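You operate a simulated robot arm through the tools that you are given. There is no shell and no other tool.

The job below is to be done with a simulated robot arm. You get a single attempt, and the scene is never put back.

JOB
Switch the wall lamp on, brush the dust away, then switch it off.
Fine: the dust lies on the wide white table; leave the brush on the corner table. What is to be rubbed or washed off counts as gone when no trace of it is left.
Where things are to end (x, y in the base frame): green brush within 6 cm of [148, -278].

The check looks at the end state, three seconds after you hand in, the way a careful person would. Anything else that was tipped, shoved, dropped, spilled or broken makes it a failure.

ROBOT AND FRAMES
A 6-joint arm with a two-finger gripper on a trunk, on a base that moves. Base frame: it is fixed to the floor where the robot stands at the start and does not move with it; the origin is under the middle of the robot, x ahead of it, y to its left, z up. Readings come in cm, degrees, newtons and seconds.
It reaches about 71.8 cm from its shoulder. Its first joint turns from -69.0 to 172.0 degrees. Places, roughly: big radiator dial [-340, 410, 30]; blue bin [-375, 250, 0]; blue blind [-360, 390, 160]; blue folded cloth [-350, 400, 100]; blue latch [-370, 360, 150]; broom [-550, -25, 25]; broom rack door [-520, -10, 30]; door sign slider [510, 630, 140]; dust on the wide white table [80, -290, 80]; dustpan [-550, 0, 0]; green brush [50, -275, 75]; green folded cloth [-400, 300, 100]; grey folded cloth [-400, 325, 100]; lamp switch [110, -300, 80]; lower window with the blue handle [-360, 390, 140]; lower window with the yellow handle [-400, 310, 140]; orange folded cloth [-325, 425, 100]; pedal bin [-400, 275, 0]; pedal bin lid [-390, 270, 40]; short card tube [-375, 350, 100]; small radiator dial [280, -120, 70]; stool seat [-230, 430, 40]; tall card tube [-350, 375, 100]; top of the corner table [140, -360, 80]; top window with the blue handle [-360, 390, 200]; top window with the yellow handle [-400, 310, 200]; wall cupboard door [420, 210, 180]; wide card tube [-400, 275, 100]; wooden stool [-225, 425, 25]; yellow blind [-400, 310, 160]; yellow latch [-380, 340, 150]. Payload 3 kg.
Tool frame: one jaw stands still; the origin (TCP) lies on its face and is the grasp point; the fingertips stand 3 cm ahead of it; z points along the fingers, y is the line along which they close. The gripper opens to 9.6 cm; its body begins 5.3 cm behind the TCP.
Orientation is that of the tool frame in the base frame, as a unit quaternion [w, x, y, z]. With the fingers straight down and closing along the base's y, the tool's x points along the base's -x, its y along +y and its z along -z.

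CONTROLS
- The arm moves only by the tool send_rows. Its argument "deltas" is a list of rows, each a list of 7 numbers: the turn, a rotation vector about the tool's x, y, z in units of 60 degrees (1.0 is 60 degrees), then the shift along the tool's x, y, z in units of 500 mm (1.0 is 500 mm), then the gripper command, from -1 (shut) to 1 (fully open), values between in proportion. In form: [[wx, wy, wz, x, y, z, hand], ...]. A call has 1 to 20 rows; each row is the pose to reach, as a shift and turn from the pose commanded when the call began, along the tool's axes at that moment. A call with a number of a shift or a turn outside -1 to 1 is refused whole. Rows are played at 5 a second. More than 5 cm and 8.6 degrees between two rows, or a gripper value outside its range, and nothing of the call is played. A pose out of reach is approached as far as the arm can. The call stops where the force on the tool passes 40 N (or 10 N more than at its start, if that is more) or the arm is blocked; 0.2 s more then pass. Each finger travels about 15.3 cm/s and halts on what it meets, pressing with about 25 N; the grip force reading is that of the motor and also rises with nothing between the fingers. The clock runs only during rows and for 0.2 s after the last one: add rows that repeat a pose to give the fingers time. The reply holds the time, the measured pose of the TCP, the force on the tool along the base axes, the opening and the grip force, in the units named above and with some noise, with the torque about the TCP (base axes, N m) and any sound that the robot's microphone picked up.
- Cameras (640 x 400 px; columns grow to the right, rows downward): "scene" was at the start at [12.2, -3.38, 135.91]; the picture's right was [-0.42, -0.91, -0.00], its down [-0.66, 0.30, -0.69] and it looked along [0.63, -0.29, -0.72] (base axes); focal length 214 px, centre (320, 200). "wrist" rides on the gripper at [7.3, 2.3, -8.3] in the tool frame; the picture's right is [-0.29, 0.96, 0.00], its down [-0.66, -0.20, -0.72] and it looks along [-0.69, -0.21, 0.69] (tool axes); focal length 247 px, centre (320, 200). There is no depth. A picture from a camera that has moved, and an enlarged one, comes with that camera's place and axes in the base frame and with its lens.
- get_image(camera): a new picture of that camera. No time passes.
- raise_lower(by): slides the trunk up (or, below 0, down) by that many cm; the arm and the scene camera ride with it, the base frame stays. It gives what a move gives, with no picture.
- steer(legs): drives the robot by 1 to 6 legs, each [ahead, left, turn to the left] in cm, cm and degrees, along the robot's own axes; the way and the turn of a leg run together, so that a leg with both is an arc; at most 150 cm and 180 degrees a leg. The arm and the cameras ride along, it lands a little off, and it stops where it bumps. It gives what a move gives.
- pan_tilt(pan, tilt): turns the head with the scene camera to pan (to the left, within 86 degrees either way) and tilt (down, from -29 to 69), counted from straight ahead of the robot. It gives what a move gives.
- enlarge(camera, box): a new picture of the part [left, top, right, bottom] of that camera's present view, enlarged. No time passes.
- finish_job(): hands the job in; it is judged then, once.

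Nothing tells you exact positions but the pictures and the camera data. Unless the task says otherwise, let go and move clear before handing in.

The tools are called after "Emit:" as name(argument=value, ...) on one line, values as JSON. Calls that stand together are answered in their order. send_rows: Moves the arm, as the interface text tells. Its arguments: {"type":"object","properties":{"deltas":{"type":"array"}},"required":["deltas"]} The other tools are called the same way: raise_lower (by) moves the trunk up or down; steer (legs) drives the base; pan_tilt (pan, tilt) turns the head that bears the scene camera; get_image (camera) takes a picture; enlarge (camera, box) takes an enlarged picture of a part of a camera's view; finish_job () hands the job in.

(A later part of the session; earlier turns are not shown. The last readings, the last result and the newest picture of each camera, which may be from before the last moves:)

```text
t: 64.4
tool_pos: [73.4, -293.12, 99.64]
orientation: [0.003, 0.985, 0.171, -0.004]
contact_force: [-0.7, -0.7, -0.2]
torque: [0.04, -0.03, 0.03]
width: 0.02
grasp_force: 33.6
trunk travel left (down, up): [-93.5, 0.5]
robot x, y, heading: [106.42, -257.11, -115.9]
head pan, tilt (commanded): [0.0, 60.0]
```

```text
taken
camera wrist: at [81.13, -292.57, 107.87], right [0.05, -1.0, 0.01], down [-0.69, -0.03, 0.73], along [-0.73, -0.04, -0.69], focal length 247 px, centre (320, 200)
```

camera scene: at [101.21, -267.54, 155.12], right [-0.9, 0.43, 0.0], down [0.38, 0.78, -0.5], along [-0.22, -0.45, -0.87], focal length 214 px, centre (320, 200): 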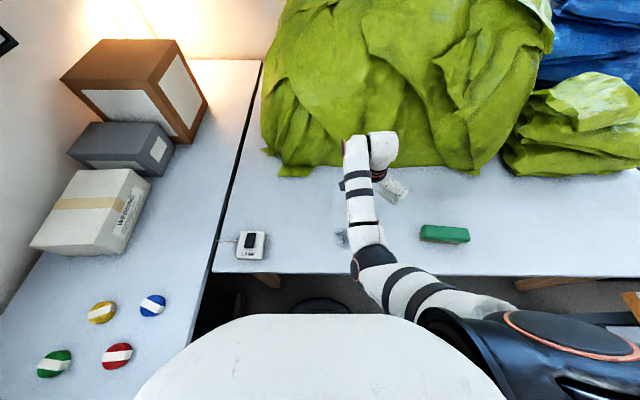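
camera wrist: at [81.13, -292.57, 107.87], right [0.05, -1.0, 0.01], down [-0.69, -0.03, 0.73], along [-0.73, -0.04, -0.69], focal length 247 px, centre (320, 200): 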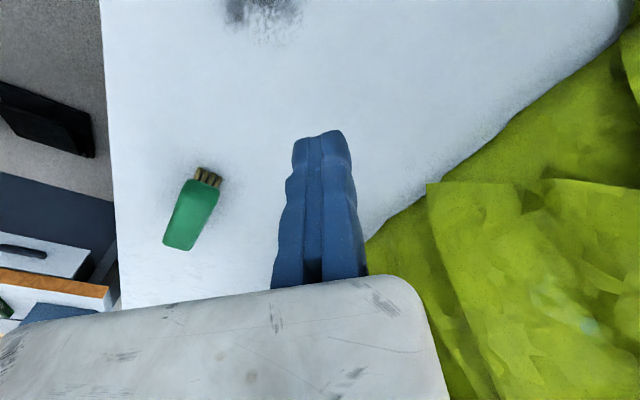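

I'm square to the table with the lamp on; the brush is to the right of the gripper. I'll enlarge both views to fix its exact place and angle.

Emit:
enlarge(camera="scene", box=[400, 210, 496, 270])

Emit:
enlarge(camera="wrist", box=[120, 140, 280, 240])

```text
6.67 times, centred on (448, 240) of scene
camera zoom: at [101.21, -267.54, 155.12], right [-0.9, 0.43, 0.0], down [0.38, 0.78, -0.5], along [-0.22, -0.45, -0.87], focal length 1430 px, centre (-533, -67)
```

zoom: 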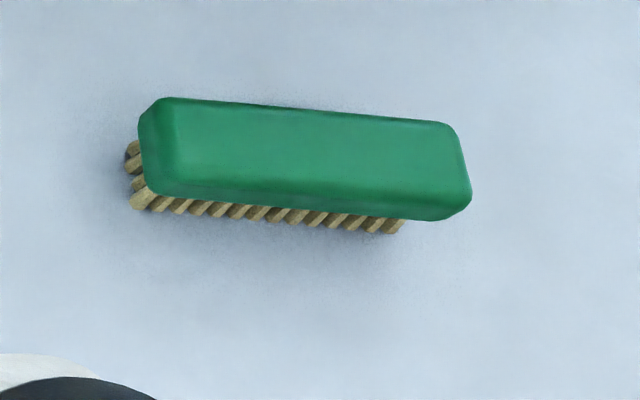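

```text
4.00 times, centred on (200, 190) of wrist
camera zoom: at [81.13, -292.57, 107.87], right [0.05, -1.0, 0.01], down [-0.69, -0.03, 0.73], along [-0.73, -0.04, -0.69], focal length 988 px, centre (800, 240)
```

zoom: 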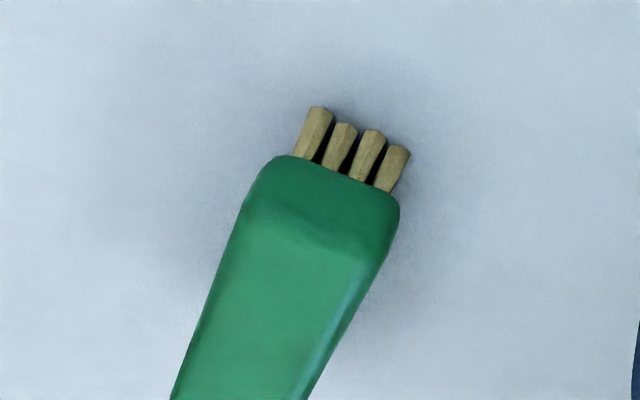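

The brush centre comes out at about [48.8, -273.3], turned about 2.5° from the table edge, body roughly z 81–84. I'll open the gripper and bring it above the brush with the jaws closing across its width.

Emit:
send_rows(deltas=[[0, 0, 0.1015, -0.0473, -0.062, 0.0118, 0], [0, 0, 0.203, -0.0945, -0.124, 0.0235, 1], [0, 0, 0.3045, -0.1418, -0.186, 0.0353, 1], [0, 0, 0.406, -0.189, -0.248, 0.047, 1], [0, 0, 0.5075, -0.2363, -0.31, 0.0588, 1], [0, 0, 0.609, -0.2835, -0.372, 0.0705, 1], [0, 0, 0.7105, -0.3308, -0.434, 0.0823, 1], [0, 0, 0.812, -0.378, -0.496, 0.094, 1], [0, 0, 0.812, -0.378, -0.496, 0.094, 1]])

Emit:
get_image(camera="wrist")

Emit:
get_image(camera="scene")

```text
t: 66.4
tool_pos: [47.53, -276.15, 94.95]
orientation: [0.006, 0.968, -0.251, -0.002]
contact_force: [1.3, 0.3, 0.6]
torque: [0.0, -0.01, 0.0]
width: 9.61
grasp_force: 0.1
trunk travel left (down, up): [-93.5, 0.5]
robot x, y, heading: [106.68, -257.2, -115.8]
head pan, tilt (commanded): [0.0, 60.0]
```

```text
taken
camera wrist: at [52.98, -281.38, 103.22], right [-0.72, -0.69, 0.01], down [-0.47, 0.51, 0.72], along [-0.51, 0.52, -0.69], focal length 247 px, centre (320, 200)
```

wrist: 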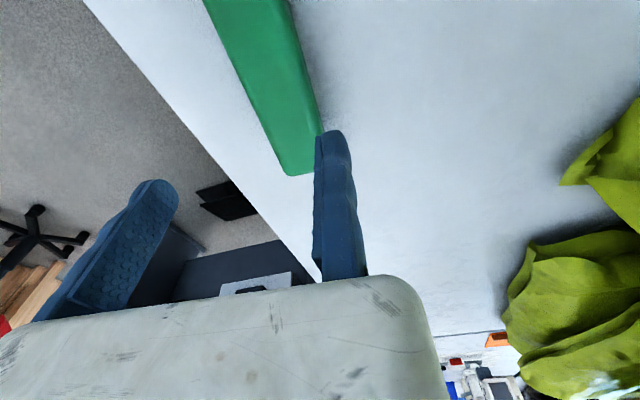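

```text
taken
camera scene: at [101.41, -267.46, 155.13], right [-0.9, 0.43, 0.0], down [0.38, 0.78, -0.5], along [-0.22, -0.45, -0.87], focal length 214 px, centre (320, 200)
```

scene: 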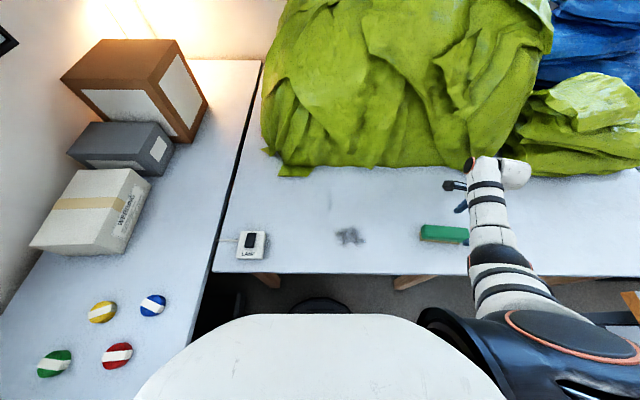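

The gripper hovers over the brush with the fixed jaw about 0.9 cm clear of its far side. I'll enlarge the wrist view to fine-tune the angle and the centring before going down.

Emit:
enlarge(camera="wrist", box=[180, 0, 372, 120])

Emit:
enlarge(camera="wrist", box=[220, 80, 380, 180])

Emit:
enlarge(camera="scene", box=[404, 150, 532, 260])

```text
3.33 times, centred on (276, 60) of wrist
camera zoom: at [52.98, -281.38, 103.22], right [-0.72, -0.69, 0.01], down [-0.47, 0.51, 0.72], along [-0.51, 0.52, -0.69], focal length 823 px, centre (467, 667)
```

zoom: 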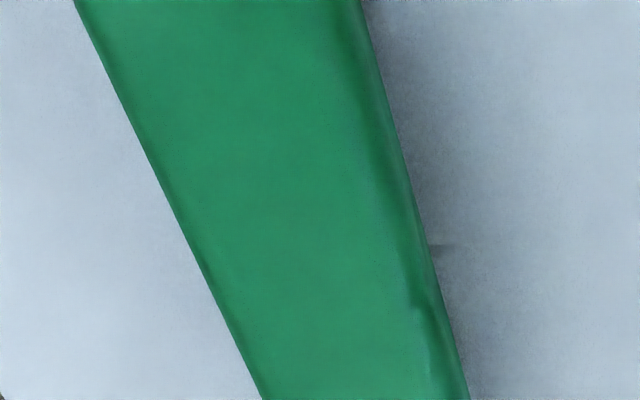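

```text
4.00 times, centred on (300, 130) of wrist
camera zoom: at [52.98, -281.38, 103.22], right [-0.72, -0.69, 0.01], down [-0.47, 0.51, 0.72], along [-0.51, 0.52, -0.69], focal length 988 px, centre (400, 480)
```

zoom: 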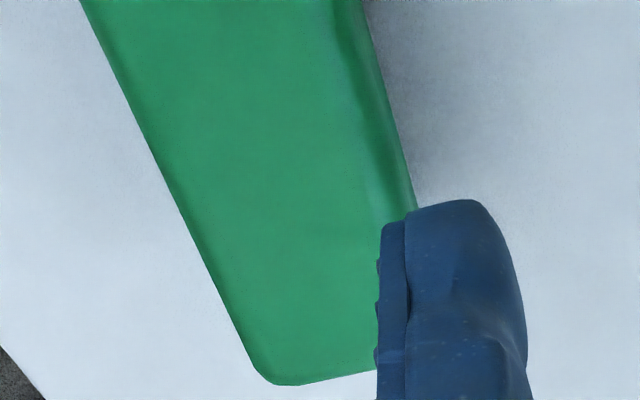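

```text
3.64 times, centred on (468, 205) of scene
camera zoom: at [101.41, -267.46, 155.13], right [-0.9, 0.43, 0.0], down [0.38, 0.78, -0.5], along [-0.22, -0.45, -0.87], focal length 780 px, centre (-218, 182)
```

zoom: 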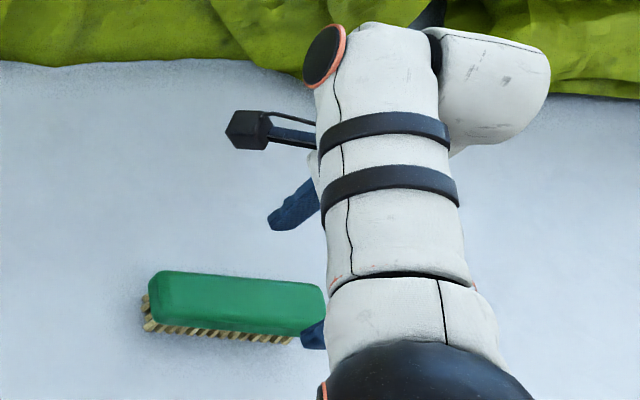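

The brush sits centred under the jaws, about 2.7° off in angle, with 0.6 cm clearance on the fixed side. I'll turn by that amount and go down around its body.

Emit:
send_rows(deltas=[[0, 0, 0.045, 0, 0, 0.06, 1], [0, 0, 0.045, 0, 0, 0.13, 1], [0, 0, 0.045, 0, 0, 0.19, 1], [0, 0, 0.045, 0, 0, 0.225, 1], [0, 0, 0.045, 0, 0, 0.242, 1], [0, 0, 0.045, 0, 0, 0.242, 1]])

Emit:
get_image(camera="wrist")

Emit:
enlarge(camera="scene", box=[404, 170, 532, 270])

```text
t: 67.4
tool_pos: [48.88, -276.19, 87.44]
orientation: [0.016, 0.962, -0.272, -0.012]
contact_force: [4.0, -3.2, 12.3]
torque: [-0.13, -0.2, -0.03]
width: 9.59
grasp_force: 0.0
out of reach, approached as far as the arm can: row 2, 3, 4
trunk travel left (down, up): [-93.5, 0.5]
robot x, y, heading: [106.57, -257.17, -116.0]
head pan, tilt (commanded): [0.0, 60.0]
stopped in row 4: the force on the tool passed its limit at 59 N (the readings are from after the stop); the commanded pose is now the measured one
```

```text
taken
camera wrist: at [54.32, -281.61, 95.6], right [-0.75, -0.66, 0.04], down [-0.43, 0.54, 0.73], along [-0.5, 0.53, -0.69], focal length 247 px, centre (320, 200)
```

wrist: 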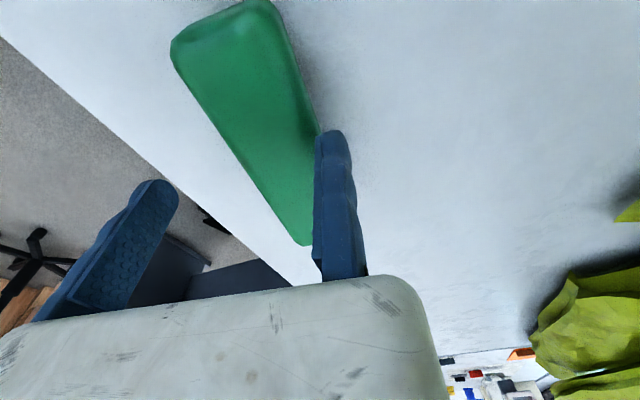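

```text
4.00 times, centred on (468, 220) of scene
camera zoom: at [101.7, -267.35, 155.16], right [-0.9, 0.43, 0.0], down [0.38, 0.78, -0.5], along [-0.22, -0.45, -0.87], focal length 858 px, centre (-272, 120)
```

zoom: 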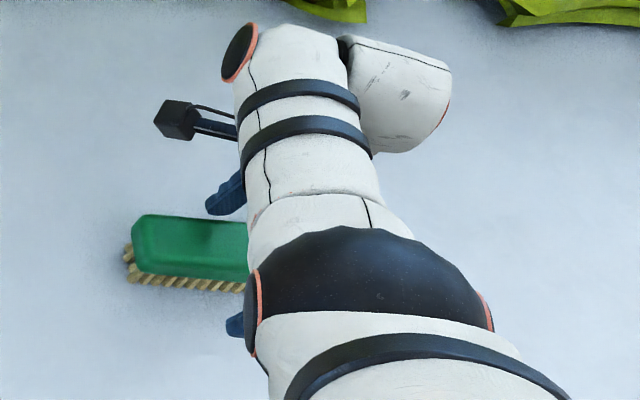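

The descent was stopped: the arm could not hold that pose lower down, drifted about 1.3 cm and a fingertip touched the brush's top. I'll back straight up and look before choosing another stance.

Emit:
send_rows(deltas=[[0, 0, 0, 0, 0, -0.04, 1], [0, 0, 0, 0, 0, -0.1, 1], [0, 0, 0, 0, 0, -0.18, 1], [0, 0, 0, 0, 0, -0.18, 1]])

Emit:
get_image(camera="scene")

Emit:
get_image(camera="wrist")

```text
t: 68.4
tool_pos: [48.98, -276.07, 96.23]
orientation: [0.013, 0.962, -0.274, -0.01]
contact_force: [-0.7, 0.6, -0.6]
torque: [0.01, 0.0, 0.0]
width: 9.6
grasp_force: 0.1
trunk travel left (down, up): [-93.5, 0.5]
robot x, y, heading: [106.37, -257.2, -115.8]
head pan, tilt (commanded): [0.0, 60.0]
```

```text
taken
camera scene: at [101.31, -267.44, 155.13], right [-0.9, 0.43, 0.0], down [0.38, 0.78, -0.5], along [-0.22, -0.45, -0.87], focal length 214 px, centre (320, 200)
```

scene: 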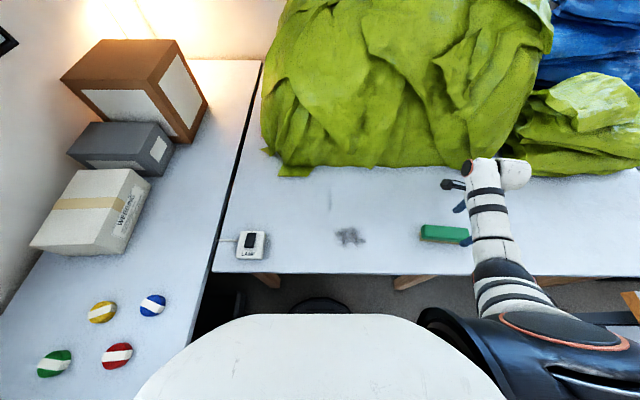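

```text
taken
camera wrist: at [54.35, -281.52, 104.49], right [-0.75, -0.66, 0.03], down [-0.43, 0.53, 0.73], along [-0.5, 0.53, -0.69], focal length 247 px, centre (320, 200)
```

wrist: 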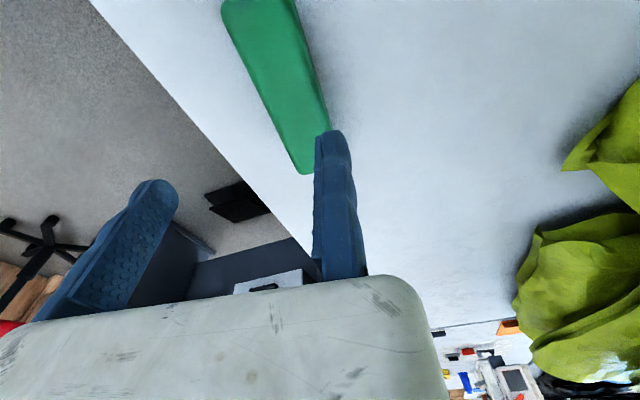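

The brush is undisturbed and the lamp still glows. The arm seems to dislike closing fore-and-aft this low, so I'll back off from the table, bring the tool back to its natural yaw (closing sideways), and later approach with my right side to the table.

Emit:
steer(legs=[[-22, 0, 0]])

Emit:
send_rows(deltas=[[0.001, 0.0024, -0.114, 0.0046, -0.0249, -0.001, 1], [0.002, 0.0047, -0.229, 0.0091, -0.0497, -0.002, 1], [0.003, 0.0071, -0.343, 0.0137, -0.0746, -0.003, 1], [0.0034, 0.0095, -0.457, 0.0183, -0.0994, -0.004, 1], [0.004, 0.0119, -0.571, 0.0229, -0.1243, -0.005, 1], [0.005, 0.0142, -0.686, 0.0274, -0.1491, -0.006, 1], [0.006, 0.0166, -0.8, 0.032, -0.174, -0.006, 1], [0.006, 0.0166, -0.8, 0.032, -0.174, -0.006, 1]])

```text
t: 70.1
tool_pos: [58.84, -255.95, 96.26]
orientation: [0.013, 0.963, -0.271, -0.011]
contact_force: [-0.8, -0.2, 0.1]
torque: [0.02, 0.01, 0.0]
width: 9.59
grasp_force: 0.0
trunk travel left (down, up): [-93.5, 0.5]
robot x, y, heading: [116.23, -236.39, -115.4]
head pan, tilt (commanded): [0.0, 60.0]
```

```text
t: 71.9
tool_pos: [64.81, -249.26, 96.23]
orientation: [0.007, 0.989, 0.146, -0.006]
contact_force: [-1.0, -0.2, 0.5]
torque: [0.01, -0.02, 0.0]
width: 9.6
grasp_force: 0.1
trunk travel left (down, up): [-93.5, 0.5]
robot x, y, heading: [116.7, -235.95, -115.6]
head pan, tilt (commanded): [0.0, 60.0]
```

The first half of the re-orientation went smoothly. I'll finish it, then turn the robot left so that its right side faces the table.

Emit:
send_rows(deltas=[[0.0016, 0.0019, -0.113, 0.0227, -0.0147, 0, 1], [0.0033, 0.0038, -0.227, 0.0454, -0.0294, 0, 1], [0.0049, 0.0057, -0.34, 0.0681, -0.0441, 0, 1], [0.0066, 0.0076, -0.453, 0.0909, -0.0589, 0, 1], [0.0082, 0.0095, -0.566, 0.1136, -0.0736, 0, 1], [0.0099, 0.0114, -0.68, 0.1363, -0.0883, 0, 1], [0.0115, 0.0133, -0.793, 0.159, -0.103, 0, 1], [0.0115, 0.0133, -0.793, 0.159, -0.103, 0, 1]])

Emit:
pan_tilt(pan=-60, tilt=60)

Emit:
get_image(camera="scene")

```text
t: 73.7
tool_pos: [71.79, -244.71, 94.97]
orientation: [-0.003, 0.846, 0.533, -0.004]
contact_force: [-0.8, 0.8, 0.4]
torque: [-0.02, 0.02, -0.02]
width: 9.63
grasp_force: 0.1
out of reach, approached as far as the arm can: row 4, 5, 6, 7, 8
trunk travel left (down, up): [-93.5, 0.5]
robot x, y, heading: [116.11, -236.27, -115.2]
head pan, tilt (commanded): [0.0, 60.0]
```

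```text
t: 75.0
tool_pos: [71.73, -244.76, 94.88]
orientation: [-0.003, 0.847, 0.532, -0.003]
contact_force: [0.2, 0.7, -1.0]
torque: [0.02, -0.02, 0.03]
width: 9.62
grasp_force: 0.1
trunk travel left (down, up): [-93.5, 0.5]
robot x, y, heading: [116.42, -235.99, -115.2]
head pan, tilt (commanded): [-60.0, 60.0]
```

```text
taken
camera scene: at [107.49, -241.38, 155.13], right [-0.08, 1.0, 0.0], down [0.86, 0.07, -0.5], along [-0.5, -0.04, -0.87], focal length 214 px, centre (320, 200)
```

scene: 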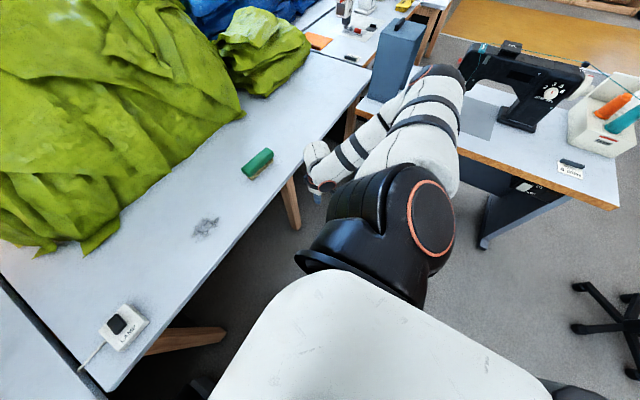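

The picture shows the elbow stands out to the right at about shoulder height, well above the table tops, so a better way is to keep the earlier hover pose over the brush and descend by lowering the trunk. I'll turn the tool back to the brush's angle.

Emit:
send_rows(deltas=[[0, 0, 0.111, -0.0216, -0.012, -0.003, 1], [0, 0, 0.222, -0.0431, -0.024, -0.006, 1], [0, 0, 0.333, -0.0647, -0.036, -0.009, 1], [0, 0, 0.444, -0.0863, -0.048, -0.012, 1], [0, 0, 0.555, -0.1079, -0.06, -0.015, 1], [0, 0, 0.666, -0.1294, -0.072, -0.018, 1], [0, 0, 0.777, -0.151, -0.084, -0.021, 1], [0, 0, 0.777, -0.151, -0.084, -0.021, 1]])

```text
t: 76.8
tool_pos: [64.56, -250.0, 95.92]
orientation: [-0.001, 0.988, 0.153, -0.004]
contact_force: [0.1, 0.2, -0.3]
torque: [-0.03, 0.01, -0.01]
width: 9.61
grasp_force: 0.1
trunk travel left (down, up): [-93.5, 0.5]
robot x, y, heading: [116.55, -236.4, -115.3]
head pan, tilt (commanded): [-60.0, 60.0]
```

The arm is back in the comfortable half-turned pose. I'll drive forward to the table again and bring the tool over the brush.

Emit:
steer(legs=[[23, 0, -1]])

Emit:
get_image(camera="scene")

Emit:
get_image(camera="wrist")

```text
t: 78.5
tool_pos: [54.98, -269.26, 95.97]
orientation: [-0.001, 0.989, 0.148, -0.004]
contact_force: [0.1, 0.2, 0.7]
torque: [0.01, 0.0, -0.01]
width: 9.62
grasp_force: 0.1
trunk travel left (down, up): [-93.5, 0.5]
robot x, y, heading: [106.86, -256.57, -115.8]
head pan, tilt (commanded): [-60.0, 60.0]
```

```text
taken
camera scene: at [97.93, -261.1, 155.14], right [-0.07, 1.0, 0.0], down [0.86, 0.06, -0.5], along [-0.5, -0.04, -0.87], focal length 214 px, centre (320, 200)
```

scene: 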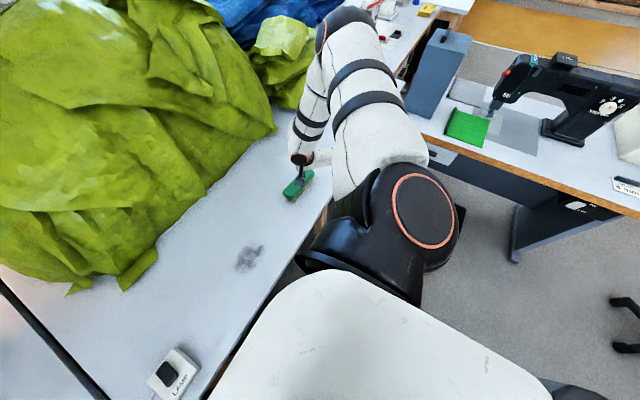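

```text
taken
camera wrist: at [62.73, -269.16, 104.15], right [0.0, -1.0, 0.0], down [-0.68, 0.0, 0.73], along [-0.73, 0.0, -0.68], focal length 247 px, centre (320, 200)
```

wrist: 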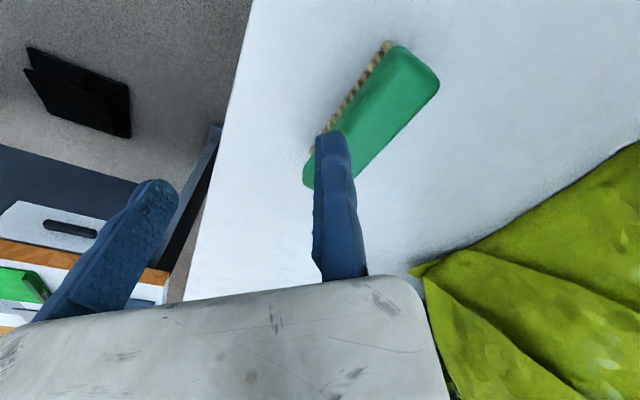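

The brush is where it was, and the elbow stays high and well clear to the right. I'll move over the brush with the jaws turned to its angle.

Emit:
send_rows(deltas=[[0, 0.001, 0.114, -0.0261, 0.0126, 0.003, 1], [-0.001, 0.002, 0.229, -0.0523, 0.0251, 0.006, 1], [-0.001, 0.003, 0.343, -0.0784, 0.0377, 0.009, 1], [-0.002, 0.004, 0.457, -0.1046, 0.0503, 0.012, 1], [-0.002, 0.005, 0.571, -0.1307, 0.0629, 0.015, 1], [-0.003, 0.006, 0.686, -0.1569, 0.0754, 0.018, 1], [-0.003, 0.007, 0.8, -0.183, 0.088, 0.021, 1], [-0.003, 0.007, 0.8, -0.183, 0.088, 0.021, 1]])

Emit:
get_image(camera="wrist")

Emit:
enlarge(camera="wrist", box=[180, 0, 372, 120])

```text
t: 80.3
tool_pos: [51.8, -276.83, 101.83]
orientation: [0.001, 0.964, -0.267, 0.001]
contact_force: [-0.3, 0.1, 0.3]
torque: [-0.06, -0.04, -0.01]
width: 9.62
grasp_force: 0.1
out of reach, approached as far as the arm can: row 1, 2, 3, 4, 5, 6, 7, 8
trunk travel left (down, up): [-93.5, 0.5]
robot x, y, heading: [106.7, -256.25, -115.7]
head pan, tilt (commanded): [-60.0, 60.0]
```

```text
taken
camera wrist: at [57.0, -282.33, 110.02], right [-0.74, -0.67, 0.0], down [-0.46, 0.52, 0.72], along [-0.48, 0.53, -0.69], focal length 247 px, centre (320, 200)
```

wrist: 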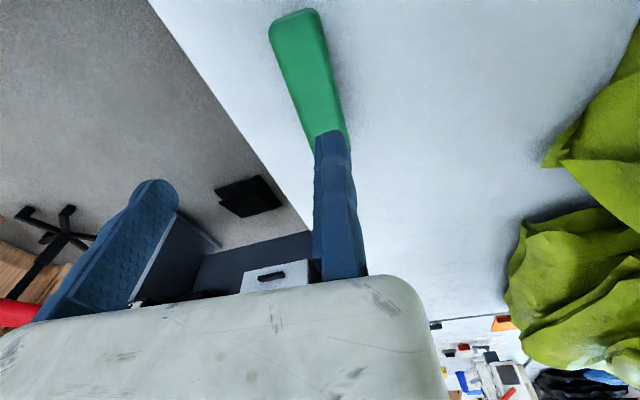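

```text
3.33 times, centred on (276, 60) of wrist
camera zoom: at [57.0, -282.33, 110.02], right [-0.74, -0.67, 0.0], down [-0.46, 0.52, 0.72], along [-0.48, 0.53, -0.69], focal length 823 px, centre (467, 667)
```

zoom: 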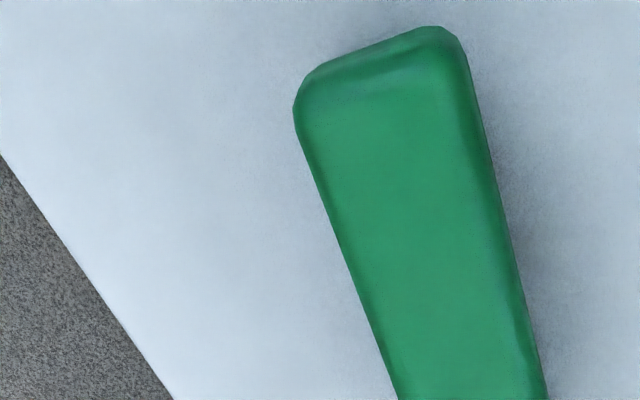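

The arm settled in a different bend this time (elbow high and out) and stops short at z 102. I'll look at its shape before going on.

Emit:
get_image(camera="scene")

Emit:
pan_tilt(pan=-50, tilt=35)

Emit:
get_image(camera="scene")

```text
taken
camera scene: at [97.69, -261.06, 155.13], right [-0.07, 1.0, 0.0], down [0.86, 0.06, -0.5], along [-0.5, -0.04, -0.87], focal length 214 px, centre (320, 200)
```

scene: 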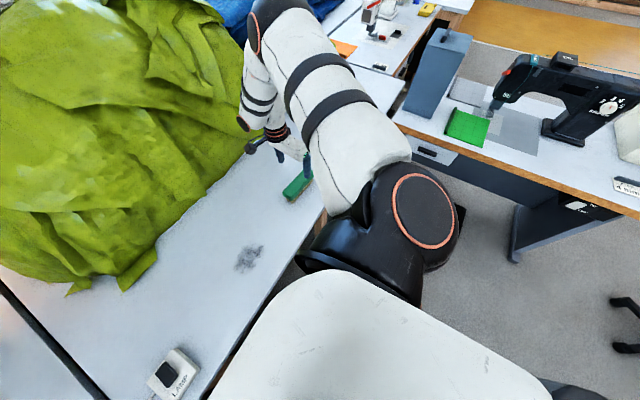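

```text
t: 81.2
tool_pos: [51.99, -276.9, 101.61]
orientation: [0.002, 0.964, -0.267, -0.001]
contact_force: [-0.4, -0.4, 0.5]
torque: [0.04, -0.03, -0.01]
width: 9.61
grasp_force: 0.2
trunk travel left (down, up): [-93.5, 0.5]
robot x, y, heading: [106.75, -256.53, -115.6]
head pan, tilt (commanded): [-50.0, 35.0]
```

```text
taken
camera scene: at [95.98, -262.95, 158.55], right [-0.24, 0.97, 0.0], down [0.56, 0.14, -0.82], along [-0.79, -0.2, -0.57], focal length 214 px, centre (320, 200)
```

scene: 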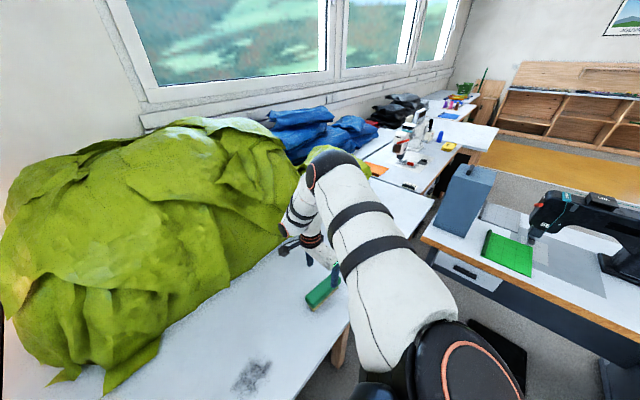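

This bend (elbow folded up) stops short of the brush, while the first one (elbow low, nearly straight arm) did reach it but was stretched to its limit. I'll back off from the table and bring the arm back to the original compact pose to recover the first bend.

Emit:
steer(legs=[[-30, 0, 0]])

Emit:
send_rows(deltas=[[0, 0, -0.12, 0, -0.02, 0, 1], [0, 0, -0.24, 0, -0.04, 0, 1], [0, 0, -0.36, 0, -0.06, 0, 1], [0, 0, -0.48, 0, -0.08, 0, 1], [0, 0, -0.6, 0, -0.1, 0, 1], [0, 0, -0.72, 0, -0.12, 0, 1], [0, 0, -0.8, 0, -0.14, 0, 1], [0, 0, -0.8, 0, -0.14, 0, 1]])

Emit:
get_image(camera="scene")

```text
t: 83.2
tool_pos: [65.16, -249.26, 101.68]
orientation: [0.0, 0.964, -0.267, 0.0]
contact_force: [0.1, 0.2, -0.1]
torque: [0.0, 0.03, -0.03]
width: 9.61
grasp_force: 0.1
trunk travel left (down, up): [-93.5, 0.5]
robot x, y, heading: [120.26, -228.66, -116.0]
head pan, tilt (commanded): [-50.0, 35.0]
```

```text
t: 85.0
tool_pos: [69.09, -243.05, 101.84]
orientation: [0.001, 0.989, 0.149, -0.001]
contact_force: [-0.1, -0.5, 0.7]
torque: [0.03, 0.01, 0.01]
width: 9.63
grasp_force: 0.1
trunk travel left (down, up): [-93.5, 0.5]
robot x, y, heading: [120.67, -228.7, -116.1]
head pan, tilt (commanded): [-50.0, 35.0]
```

```text
taken
camera scene: at [109.44, -235.28, 158.55], right [-0.24, 0.97, 0.0], down [0.56, 0.14, -0.82], along [-0.8, -0.2, -0.57], focal length 214 px, centre (320, 200)
```

scene: 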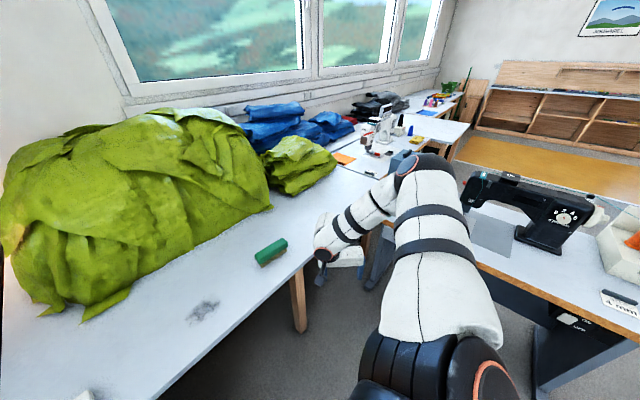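

The elbow now swings out high to the right. I'm clear of the table here, so I'll bring the tool in to the compact pose near the torso and see which bend it takes.

Emit:
send_rows(deltas=[[0, 0, -0.112, 0.059, 0.003, 0.003, 1], [0, 0, -0.224, 0.119, 0.006, 0.006, 1], [0, 0, -0.336, 0.178, 0.009, 0.009, 1], [0, 0, -0.447, 0.238, 0.013, 0.011, 1], [0, 0, -0.559, 0.297, 0.016, 0.014, 1], [0, 0, -0.671, 0.357, 0.019, 0.017, 1], [0, 0, -0.783, 0.416, 0.022, 0.02, 1], [0, 0, -0.783, 0.416, 0.022, 0.02, 1]])

Emit:
pan_tilt(pan=-70, tilt=55)

Emit:
get_image(camera="scene")

```text
t: 86.8
tool_pos: [88.8, -238.7, 99.09]
orientation: [0.001, 0.848, 0.53, -0.002]
contact_force: [-0.1, 0.3, 0.0]
torque: [0.0, 0.04, 0.03]
width: 9.61
grasp_force: 0.1
out of reach, approached as far as the arm can: row 3, 4, 5, 6, 7, 8
trunk travel left (down, up): [-93.5, 0.5]
robot x, y, heading: [120.47, -228.42, -116.2]
head pan, tilt (commanded): [-50.0, 35.0]
```

```text
t: 87.7
tool_pos: [88.58, -238.79, 99.15]
orientation: [0.001, 0.848, 0.53, -0.001]
contact_force: [0.3, -0.6, 0.0]
torque: [-0.01, 0.02, 0.01]
width: 9.61
grasp_force: 0.1
trunk travel left (down, up): [-93.5, 0.5]
robot x, y, heading: [120.28, -228.94, -116.1]
head pan, tilt (commanded): [-70.0, 55.0]
```

```text
taken
camera scene: at [110.81, -232.35, 155.74], right [0.1, 0.99, 0.0], down [0.81, -0.09, -0.57], along [-0.57, 0.06, -0.82], focal length 214 px, centre (320, 200)
```

scene: 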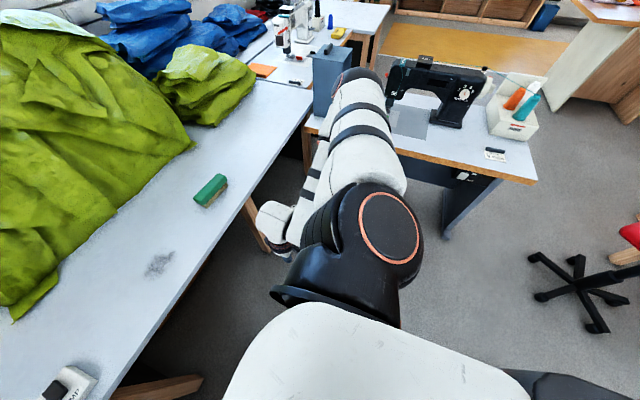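

The tool is in the compact place but the elbow is still out to the side. I'll lower the hand straight down beside the torso, over free floor, so the upper arm has to hang as it did at the start.

Emit:
send_rows(deltas=[[0, 0, 0, 0.026, -0.008, 0.066, 1], [0, 0, 0, 0.052, -0.016, 0.132, 1], [0, 0, 0, 0.078, -0.024, 0.198, 1], [0, 0, 0, 0.104, -0.032, 0.264, 1], [0, 0, 0, 0.13, -0.04, 0.33, 1], [0, 0, 0, 0.156, -0.048, 0.396, 1], [0, 0, 0, 0.182, -0.056, 0.462, 1], [0, 0, 0, 0.208, -0.064, 0.528, 1], [0, 0, 0, 0.234, -0.072, 0.594, 1], [0, 0, 0, 0.26, -0.08, 0.66, 1], [0, 0, 0, 0.26, -0.08, 0.66, 1]])

Emit:
get_image(camera="scene")

```text
t: 90.1
tool_pos: [85.87, -231.73, 94.01]
orientation: [0.001, 0.848, 0.53, -0.001]
contact_force: [0.1, -0.8, -0.3]
torque: [-0.02, 0.01, -0.02]
width: 9.6
grasp_force: 0.1
out of reach, approached as far as the arm can: row 1, 2, 3, 4, 5, 6, 7, 8, 9, 10, 11
trunk travel left (down, up): [-93.5, 0.5]
robot x, y, heading: [120.44, -228.57, -116.3]
head pan, tilt (commanded): [-70.0, 55.0]
```

```text
taken
camera scene: at [110.83, -232.31, 155.73], right [0.11, 0.99, 0.0], down [0.81, -0.09, -0.57], along [-0.57, 0.06, -0.82], focal length 214 px, centre (320, 200)
```

scene: 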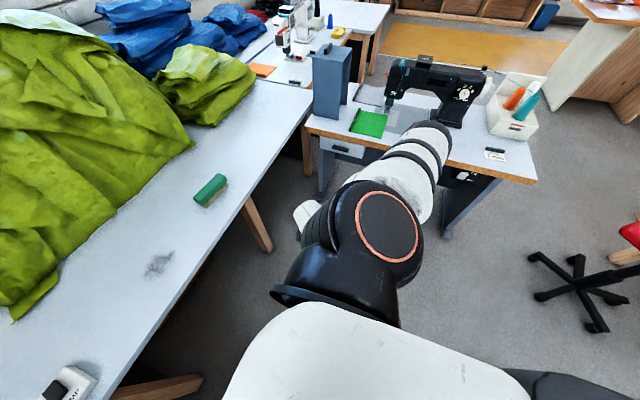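

In this bend the hand cannot go below about z 95 at this trunk height, but it moves freely higher up. So I'll work in this bend and let the trunk bring the hand down instead. First I'll raise the hand and swing it out again with the brush's angle.

Emit:
send_rows(deltas=[[0, 0, 0, 0, 0, -0.08, 1], [0, 0, 0, 0, 0, -0.16, 1], [0, 0, 0, 0, 0, -0.24, 1], [0, 0, 0.113, -0.034, -0.014, -0.25, 1], [0, 0, 0.226, -0.069, -0.029, -0.25, 1], [0, 0, 0.339, -0.103, -0.043, -0.25, 1], [0, 0, 0.452, -0.137, -0.057, -0.25, 1], [0, 0, 0.566, -0.171, -0.071, -0.25, 1], [0, 0, 0.679, -0.206, -0.086, -0.25, 1], [0, 0, 0.792, -0.24, -0.1, -0.25, 1], [0, 0, 0.792, -0.24, -0.1, -0.25, 1]])

Emit:
get_image(camera="scene")

```text
t: 92.5
tool_pos: [82.21, -242.2, 103.78]
orientation: [0.002, 0.99, 0.142, 0.001]
contact_force: [-0.1, -0.4, 0.6]
torque: [0.01, -0.01, 0.0]
width: 9.59
grasp_force: 0.1
out of reach, approached as far as the arm can: row 1, 2, 3, 4, 5, 6, 7, 8, 9, 10, 11
trunk travel left (down, up): [-93.5, 0.5]
robot x, y, heading: [120.48, -228.4, -116.2]
head pan, tilt (commanded): [-70.0, 55.0]
```

```text
taken
camera scene: at [110.57, -232.23, 155.72], right [0.11, 0.99, 0.0], down [0.82, -0.09, -0.57], along [-0.57, 0.06, -0.82], focal length 214 px, centre (320, 200)
```

scene: 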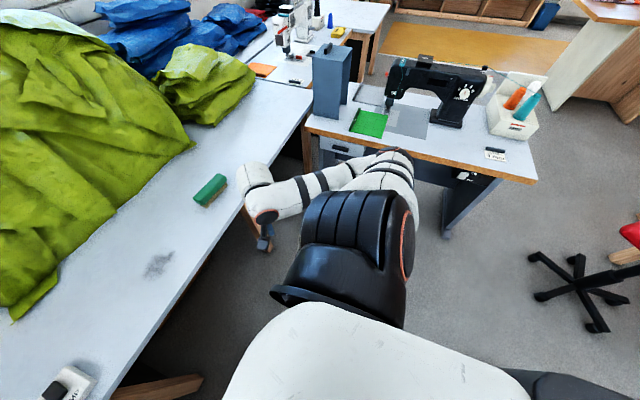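

The shoulder has rolled back to its first posture, the one that reaches low. I'll lower the trunk 12 cm so the arm need not stretch, then drive up to the table a little closer to the brush than before.

Emit:
raise_lower(by=-12)

Emit:
send_rows(deltas=[[0, 0, 0, 0, 0, -0.0, 1], [0, 0, 0, -0.02, 0, 0, 1], [0, 0, 0, -0.04, 0, 0, 1]])

Emit:
get_image(camera="scene")

```text
t: 94.0
tool_pos: [82.38, -242.26, 91.85]
orientation: [0.001, 0.99, 0.142, -0.001]
contact_force: [-0.4, 0.1, 0.2]
torque: [-0.01, -0.01, -0.02]
width: 9.6
grasp_force: 0.1
trunk travel left (down, up): [-81.5, 12.5]
robot x, y, heading: [120.63, -228.18, -115.9]
head pan, tilt (commanded): [-70.0, 55.0]
```

```text
t: 94.8
tool_pos: [80.55, -242.82, 91.91]
orientation: [0.002, 0.99, 0.142, -0.001]
contact_force: [0.3, -0.1, 0.1]
torque: [-0.01, 0.01, 0.02]
width: 9.59
grasp_force: 0.1
trunk travel left (down, up): [-81.5, 12.5]
robot x, y, heading: [120.36, -228.69, -116.2]
head pan, tilt (commanded): [-70.0, 55.0]
```

```text
taken
camera scene: at [110.8, -232.33, 143.73], right [0.11, 0.99, 0.0], down [0.81, -0.09, -0.57], along [-0.57, 0.06, -0.82], focal length 214 px, centre (320, 200)
```

scene: 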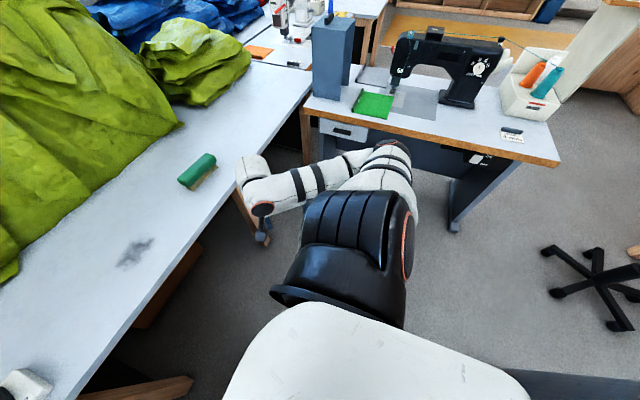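

The arm is in its low-reaching posture, elbow at about z 104 and clear. Driving up to the table beside the brush.

Emit:
steer(legs=[[33.6, -6, 0]])

Emit:
get_image(camera="wrist")

Emit:
get_image(camera="scene")

```text
t: 97.0
tool_pos: [60.54, -270.76, 92.04]
orientation: [0.002, 0.989, 0.146, -0.002]
contact_force: [0.2, -0.2, 0.4]
torque: [0.0, 0.01, 0.0]
width: 9.59
grasp_force: 0.0
trunk travel left (down, up): [-81.5, 12.5]
robot x, y, heading: [100.12, -256.37, -115.9]
head pan, tilt (commanded): [-70.0, 55.0]
```

```text
taken
camera wrist: at [68.33, -270.65, 100.21], right [0.0, -1.0, 0.0], down [-0.69, 0.01, 0.72], along [-0.72, 0.0, -0.69], focal length 247 px, centre (320, 200)
```

wrist: 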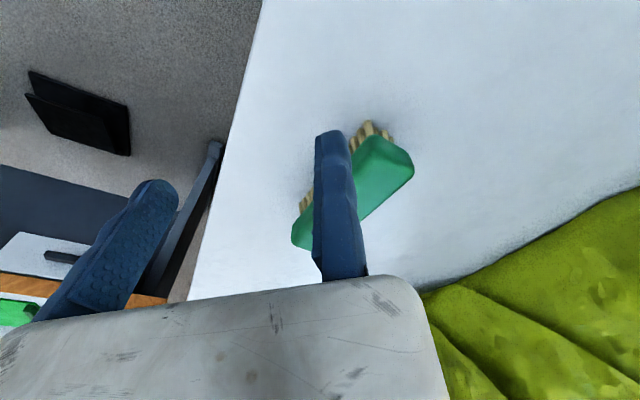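

```text
taken
camera scene: at [90.78, -260.16, 143.74], right [0.1, 1.0, 0.0], down [0.82, -0.08, -0.57], along [-0.57, 0.06, -0.82], focal length 214 px, centre (320, 200)
```

scene: 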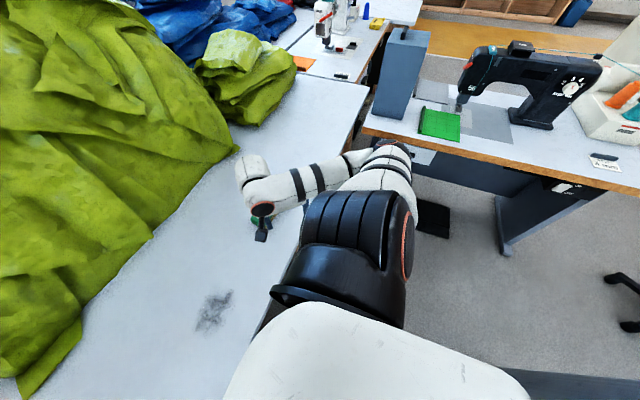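

The brush is just left of the gripper, undisturbed. I'll move over it and turn the jaws to its angle, staying above.

Emit:
send_rows(deltas=[[0, 0, 0.1, -0.035, 0.003, -0.01, 1], [0, 0, 0.199, -0.07, 0.006, -0.02, 1], [0, 0, 0.299, -0.105, 0.009, -0.02, 1], [0, 0, 0.399, -0.14, 0.013, -0.02, 1], [0, 0, 0.498, -0.174, 0.016, -0.02, 1], [0, 0, 0.598, -0.209, 0.019, -0.02, 1], [0, 0, 0.697, -0.244, 0.022, -0.02, 1], [0, 0, 0.797, -0.279, 0.025, -0.02, 1], [0, 0, 0.797, -0.279, 0.025, -0.02, 1]])

Emit:
get_image(camera="wrist")

Emit:
get_image(camera="scene")

```text
t: 99.0
tool_pos: [47.67, -276.1, 92.98]
orientation: [0.001, 0.963, -0.268, 0.0]
contact_force: [0.7, 0.3, -0.5]
torque: [0.02, 0.02, 0.03]
width: 9.61
grasp_force: 0.0
trunk travel left (down, up): [-81.5, 12.5]
robot x, y, heading: [100.17, -256.58, -116.0]
head pan, tilt (commanded): [-70.0, 55.0]
```

```text
taken
camera wrist: at [52.95, -281.53, 101.14], right [-0.74, -0.67, 0.0], down [-0.46, 0.52, 0.72], along [-0.48, 0.54, -0.69], focal length 247 px, centre (320, 200)
```

wrist: 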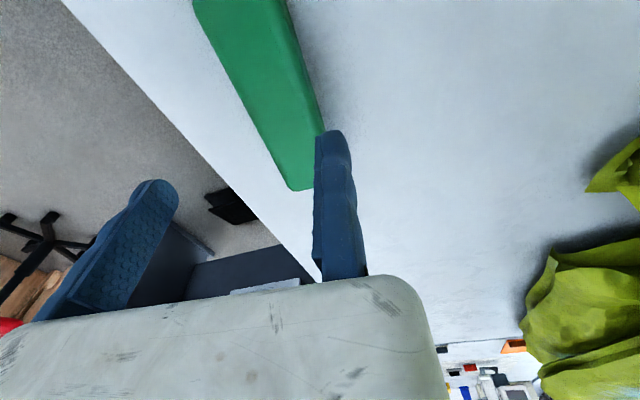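

```text
taken
camera scene: at [90.79, -260.14, 143.74], right [0.1, 1.0, 0.0], down [0.82, -0.08, -0.57], along [-0.57, 0.06, -0.82], focal length 214 px, centre (320, 200)
```

scene: 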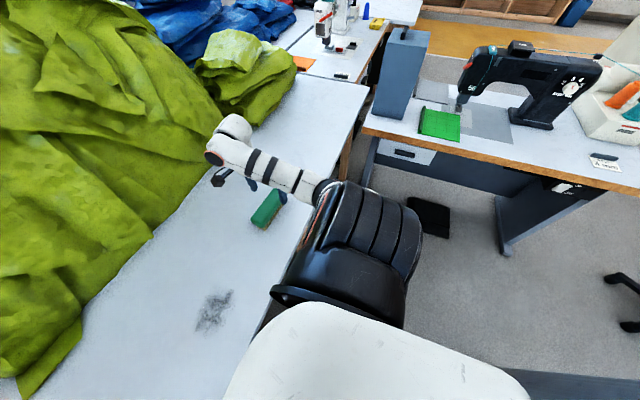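

The gripper is over the brush in the right posture with no reach complaint. I'll check the alignment closely before descending.

Emit:
enlarge(camera="wrist", box=[180, 0, 372, 120])

Emit:
enlarge(camera="wrist", box=[220, 100, 380, 200])

```text
3.33 times, centred on (276, 60) of wrist
camera zoom: at [52.95, -281.53, 101.14], right [-0.74, -0.67, 0.0], down [-0.46, 0.52, 0.72], along [-0.48, 0.54, -0.69], focal length 823 px, centre (467, 667)
```

zoom: 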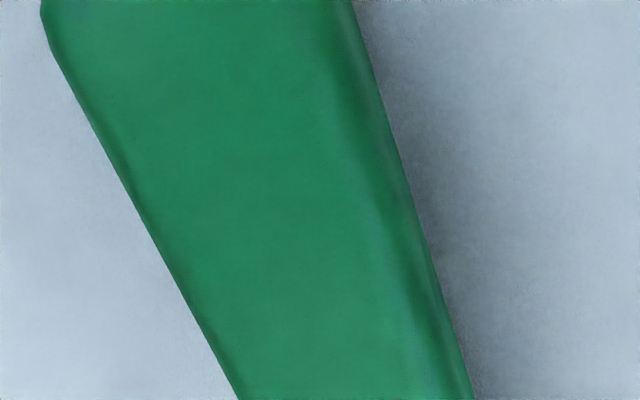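

```text
4.00 times, centred on (300, 150) of wrist
camera zoom: at [52.95, -281.53, 101.14], right [-0.74, -0.67, 0.0], down [-0.46, 0.52, 0.72], along [-0.48, 0.54, -0.69], focal length 988 px, centre (400, 400)
```

zoom: 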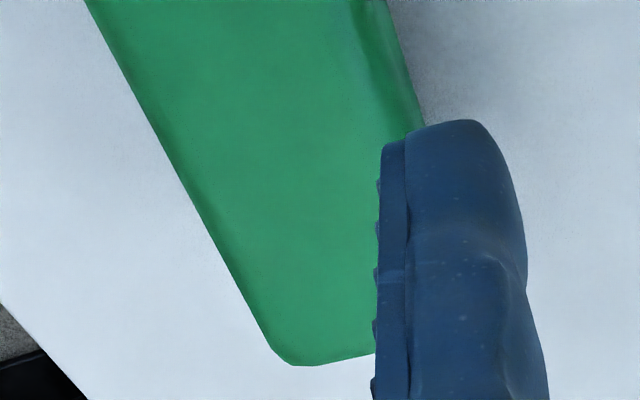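

The jaws are square to the brush and centred. I'll shift 0.3 cm for clearance and go down so the fingers straddle the body just above the table.

Emit:
send_rows(deltas=[[0, 0, 0, 0, 0.006, 0.04, 1], [0, 0, 0, 0, 0.006, 0.08, 1], [0, 0, 0, 0, 0.006, 0.12, 1], [0, 0, 0, 0, 0.006, 0.16, 1], [0, 0, 0, 0, 0.006, 0.185, 1], [0, 0, 0, 0, 0.006, 0.202, 1], [0, 0, 0, 0, 0.006, 0.202, 1]])

Emit:
get_image(camera="wrist")

Emit:
enlarge(camera="scene", box=[190, 110, 350, 240])

```text
t: 100.6
tool_pos: [47.56, -276.42, 82.9]
orientation: [0.002, 0.963, -0.268, 0.0]
contact_force: [0.4, 0.4, -0.8]
torque: [0.0, -0.01, -0.01]
width: 9.58
grasp_force: 0.0
trunk travel left (down, up): [-81.5, 12.5]
robot x, y, heading: [99.91, -256.56, -115.5]
head pan, tilt (commanded): [-70.0, 55.0]
```

```text
taken
camera wrist: at [52.69, -281.91, 91.2], right [-0.74, -0.67, 0.0], down [-0.46, 0.52, 0.72], along [-0.48, 0.54, -0.69], focal length 247 px, centre (320, 200)
```

wrist: 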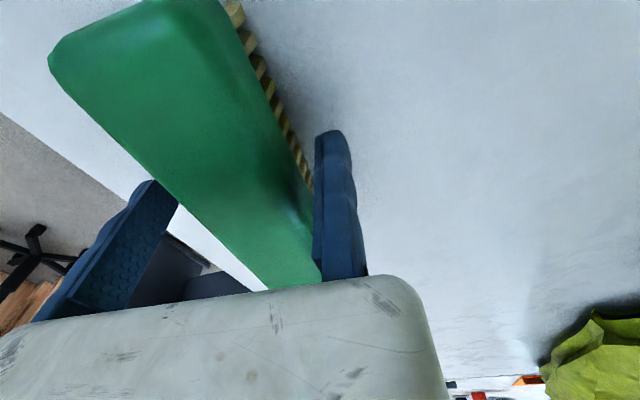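

```text
3.08 times, centred on (270, 175) of scene
camera zoom: at [90.76, -260.18, 143.73], right [0.1, 1.0, 0.0], down [0.82, -0.08, -0.57], along [-0.57, 0.06, -0.82], focal length 660 px, centre (474, 277)
```

zoom: 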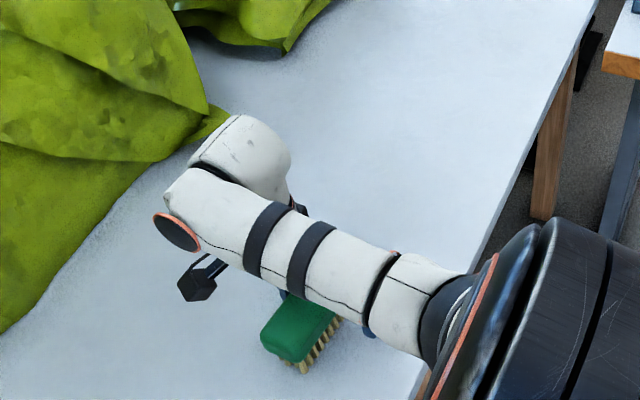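

The fingers straddle the brush body cleanly. Now I'll close on it.

Emit:
send_rows(deltas=[[0, 0, 0, 0, 0, 0, 0.4], [0, 0, 0, 0, 0, 0, 0], [0, 0, 0, 0, 0, 0, -0.5], [0, 0, 0, 0, 0, 0, -1], [0, 0, 0, 0, 0, 0, -1], [0, 0, 0, 0, 0, 0, -1]])

Emit:
get_image(camera="wrist")

```text
t: 102.0
tool_pos: [47.45, -276.34, 82.91]
orientation: [0.001, 0.964, -0.267, -0.001]
contact_force: [0.4, -0.1, 0.8]
torque: [0.05, -0.03, 0.09]
width: 4.92
grasp_force: 25.1
trunk travel left (down, up): [-81.5, 12.5]
robot x, y, heading: [100.01, -256.17, -115.8]
head pan, tilt (commanded): [-70.0, 55.0]
```

```text
taken
camera wrist: at [52.69, -281.92, 91.21], right [-0.74, -0.67, 0.0], down [-0.46, 0.52, 0.72], along [-0.48, 0.54, -0.69], focal length 247 px, centre (320, 200)
```

wrist: 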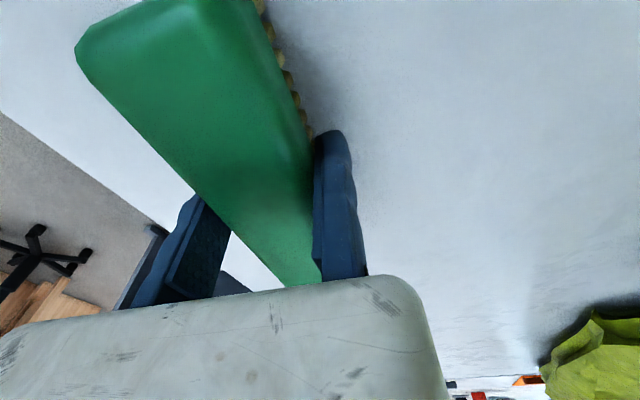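

The brush is held firmly (width 4.9 cm). I'll lift it 5 cm, then drive left along the table towards the dust.

Emit:
send_rows(deltas=[[0, 0, 0, 0, 0, -0.03, -1], [0, 0, 0, 0, 0, -0.06, -1], [0, 0, 0, 0, 0, -0.1, -1], [0, 0, 0, 0, 0, -0.1, -1]])

Emit:
steer(legs=[[-1, 14, 0]])

Emit:
pan_tilt(pan=-20, tilt=55)

Emit:
get_image(camera="scene")

Emit:
get_image(camera="wrist")

```text
t: 103.0
tool_pos: [47.29, -276.5, 88.12]
orientation: [0.001, 0.964, -0.267, 0.0]
contact_force: [-0.2, -0.2, -1.6]
torque: [-0.04, 0.01, 0.02]
width: 4.93
grasp_force: 24.6
trunk travel left (down, up): [-81.5, 12.5]
robot x, y, heading: [99.83, -256.85, -115.6]
head pan, tilt (commanded): [-70.0, 55.0]
```

```text
t: 104.3
tool_pos: [60.3, -281.38, 87.93]
orientation: [0.002, 0.963, -0.268, 0.0]
contact_force: [0.4, 1.0, -0.5]
torque: [-0.05, 0.0, 0.0]
width: 4.94
grasp_force: 25.1
trunk travel left (down, up): [-81.5, 12.5]
robot x, y, heading: [113.3, -262.14, -116.1]
head pan, tilt (commanded): [-70.0, 55.0]
```

```text
t: 105.5
tool_pos: [60.44, -281.39, 88.06]
orientation: [0.001, 0.963, -0.268, 0.0]
contact_force: [0.5, 0.6, -1.5]
torque: [-0.02, 0.0, 0.01]
width: 4.94
grasp_force: 25.1
trunk travel left (down, up): [-81.5, 12.5]
robot x, y, heading: [113.24, -261.86, -116.0]
head pan, tilt (commanded): [-20.0, 55.0]
```

```text
taken
camera scene: at [105.81, -271.14, 143.73], right [-0.7, 0.72, 0.0], down [0.59, 0.57, -0.57], along [-0.41, -0.4, -0.82], focal length 214 px, centre (320, 200)
```

scene: 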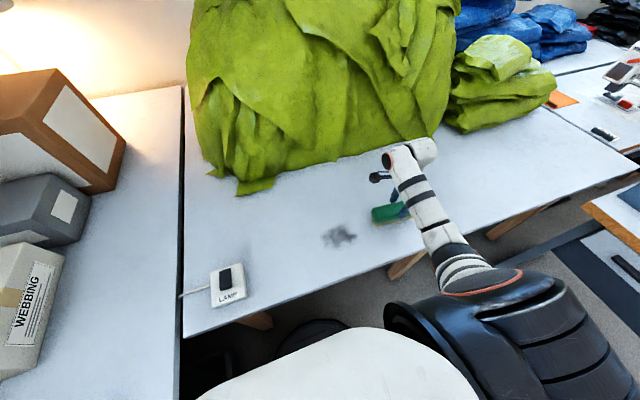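

```text
taken
camera wrist: at [65.59, -287.03, 96.3], right [-0.75, -0.67, 0.0], down [-0.46, 0.52, 0.72], along [-0.48, 0.54, -0.69], focal length 247 px, centre (320, 200)
```

wrist: 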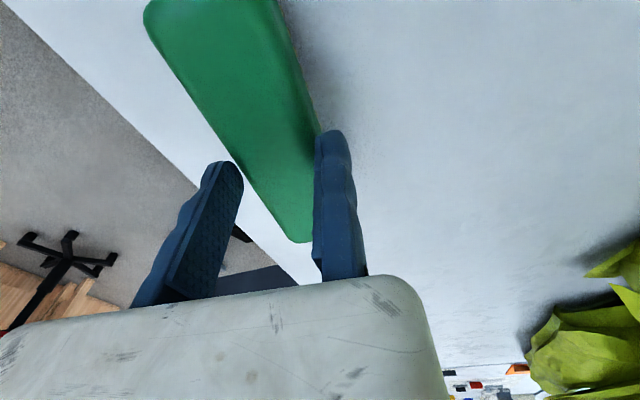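

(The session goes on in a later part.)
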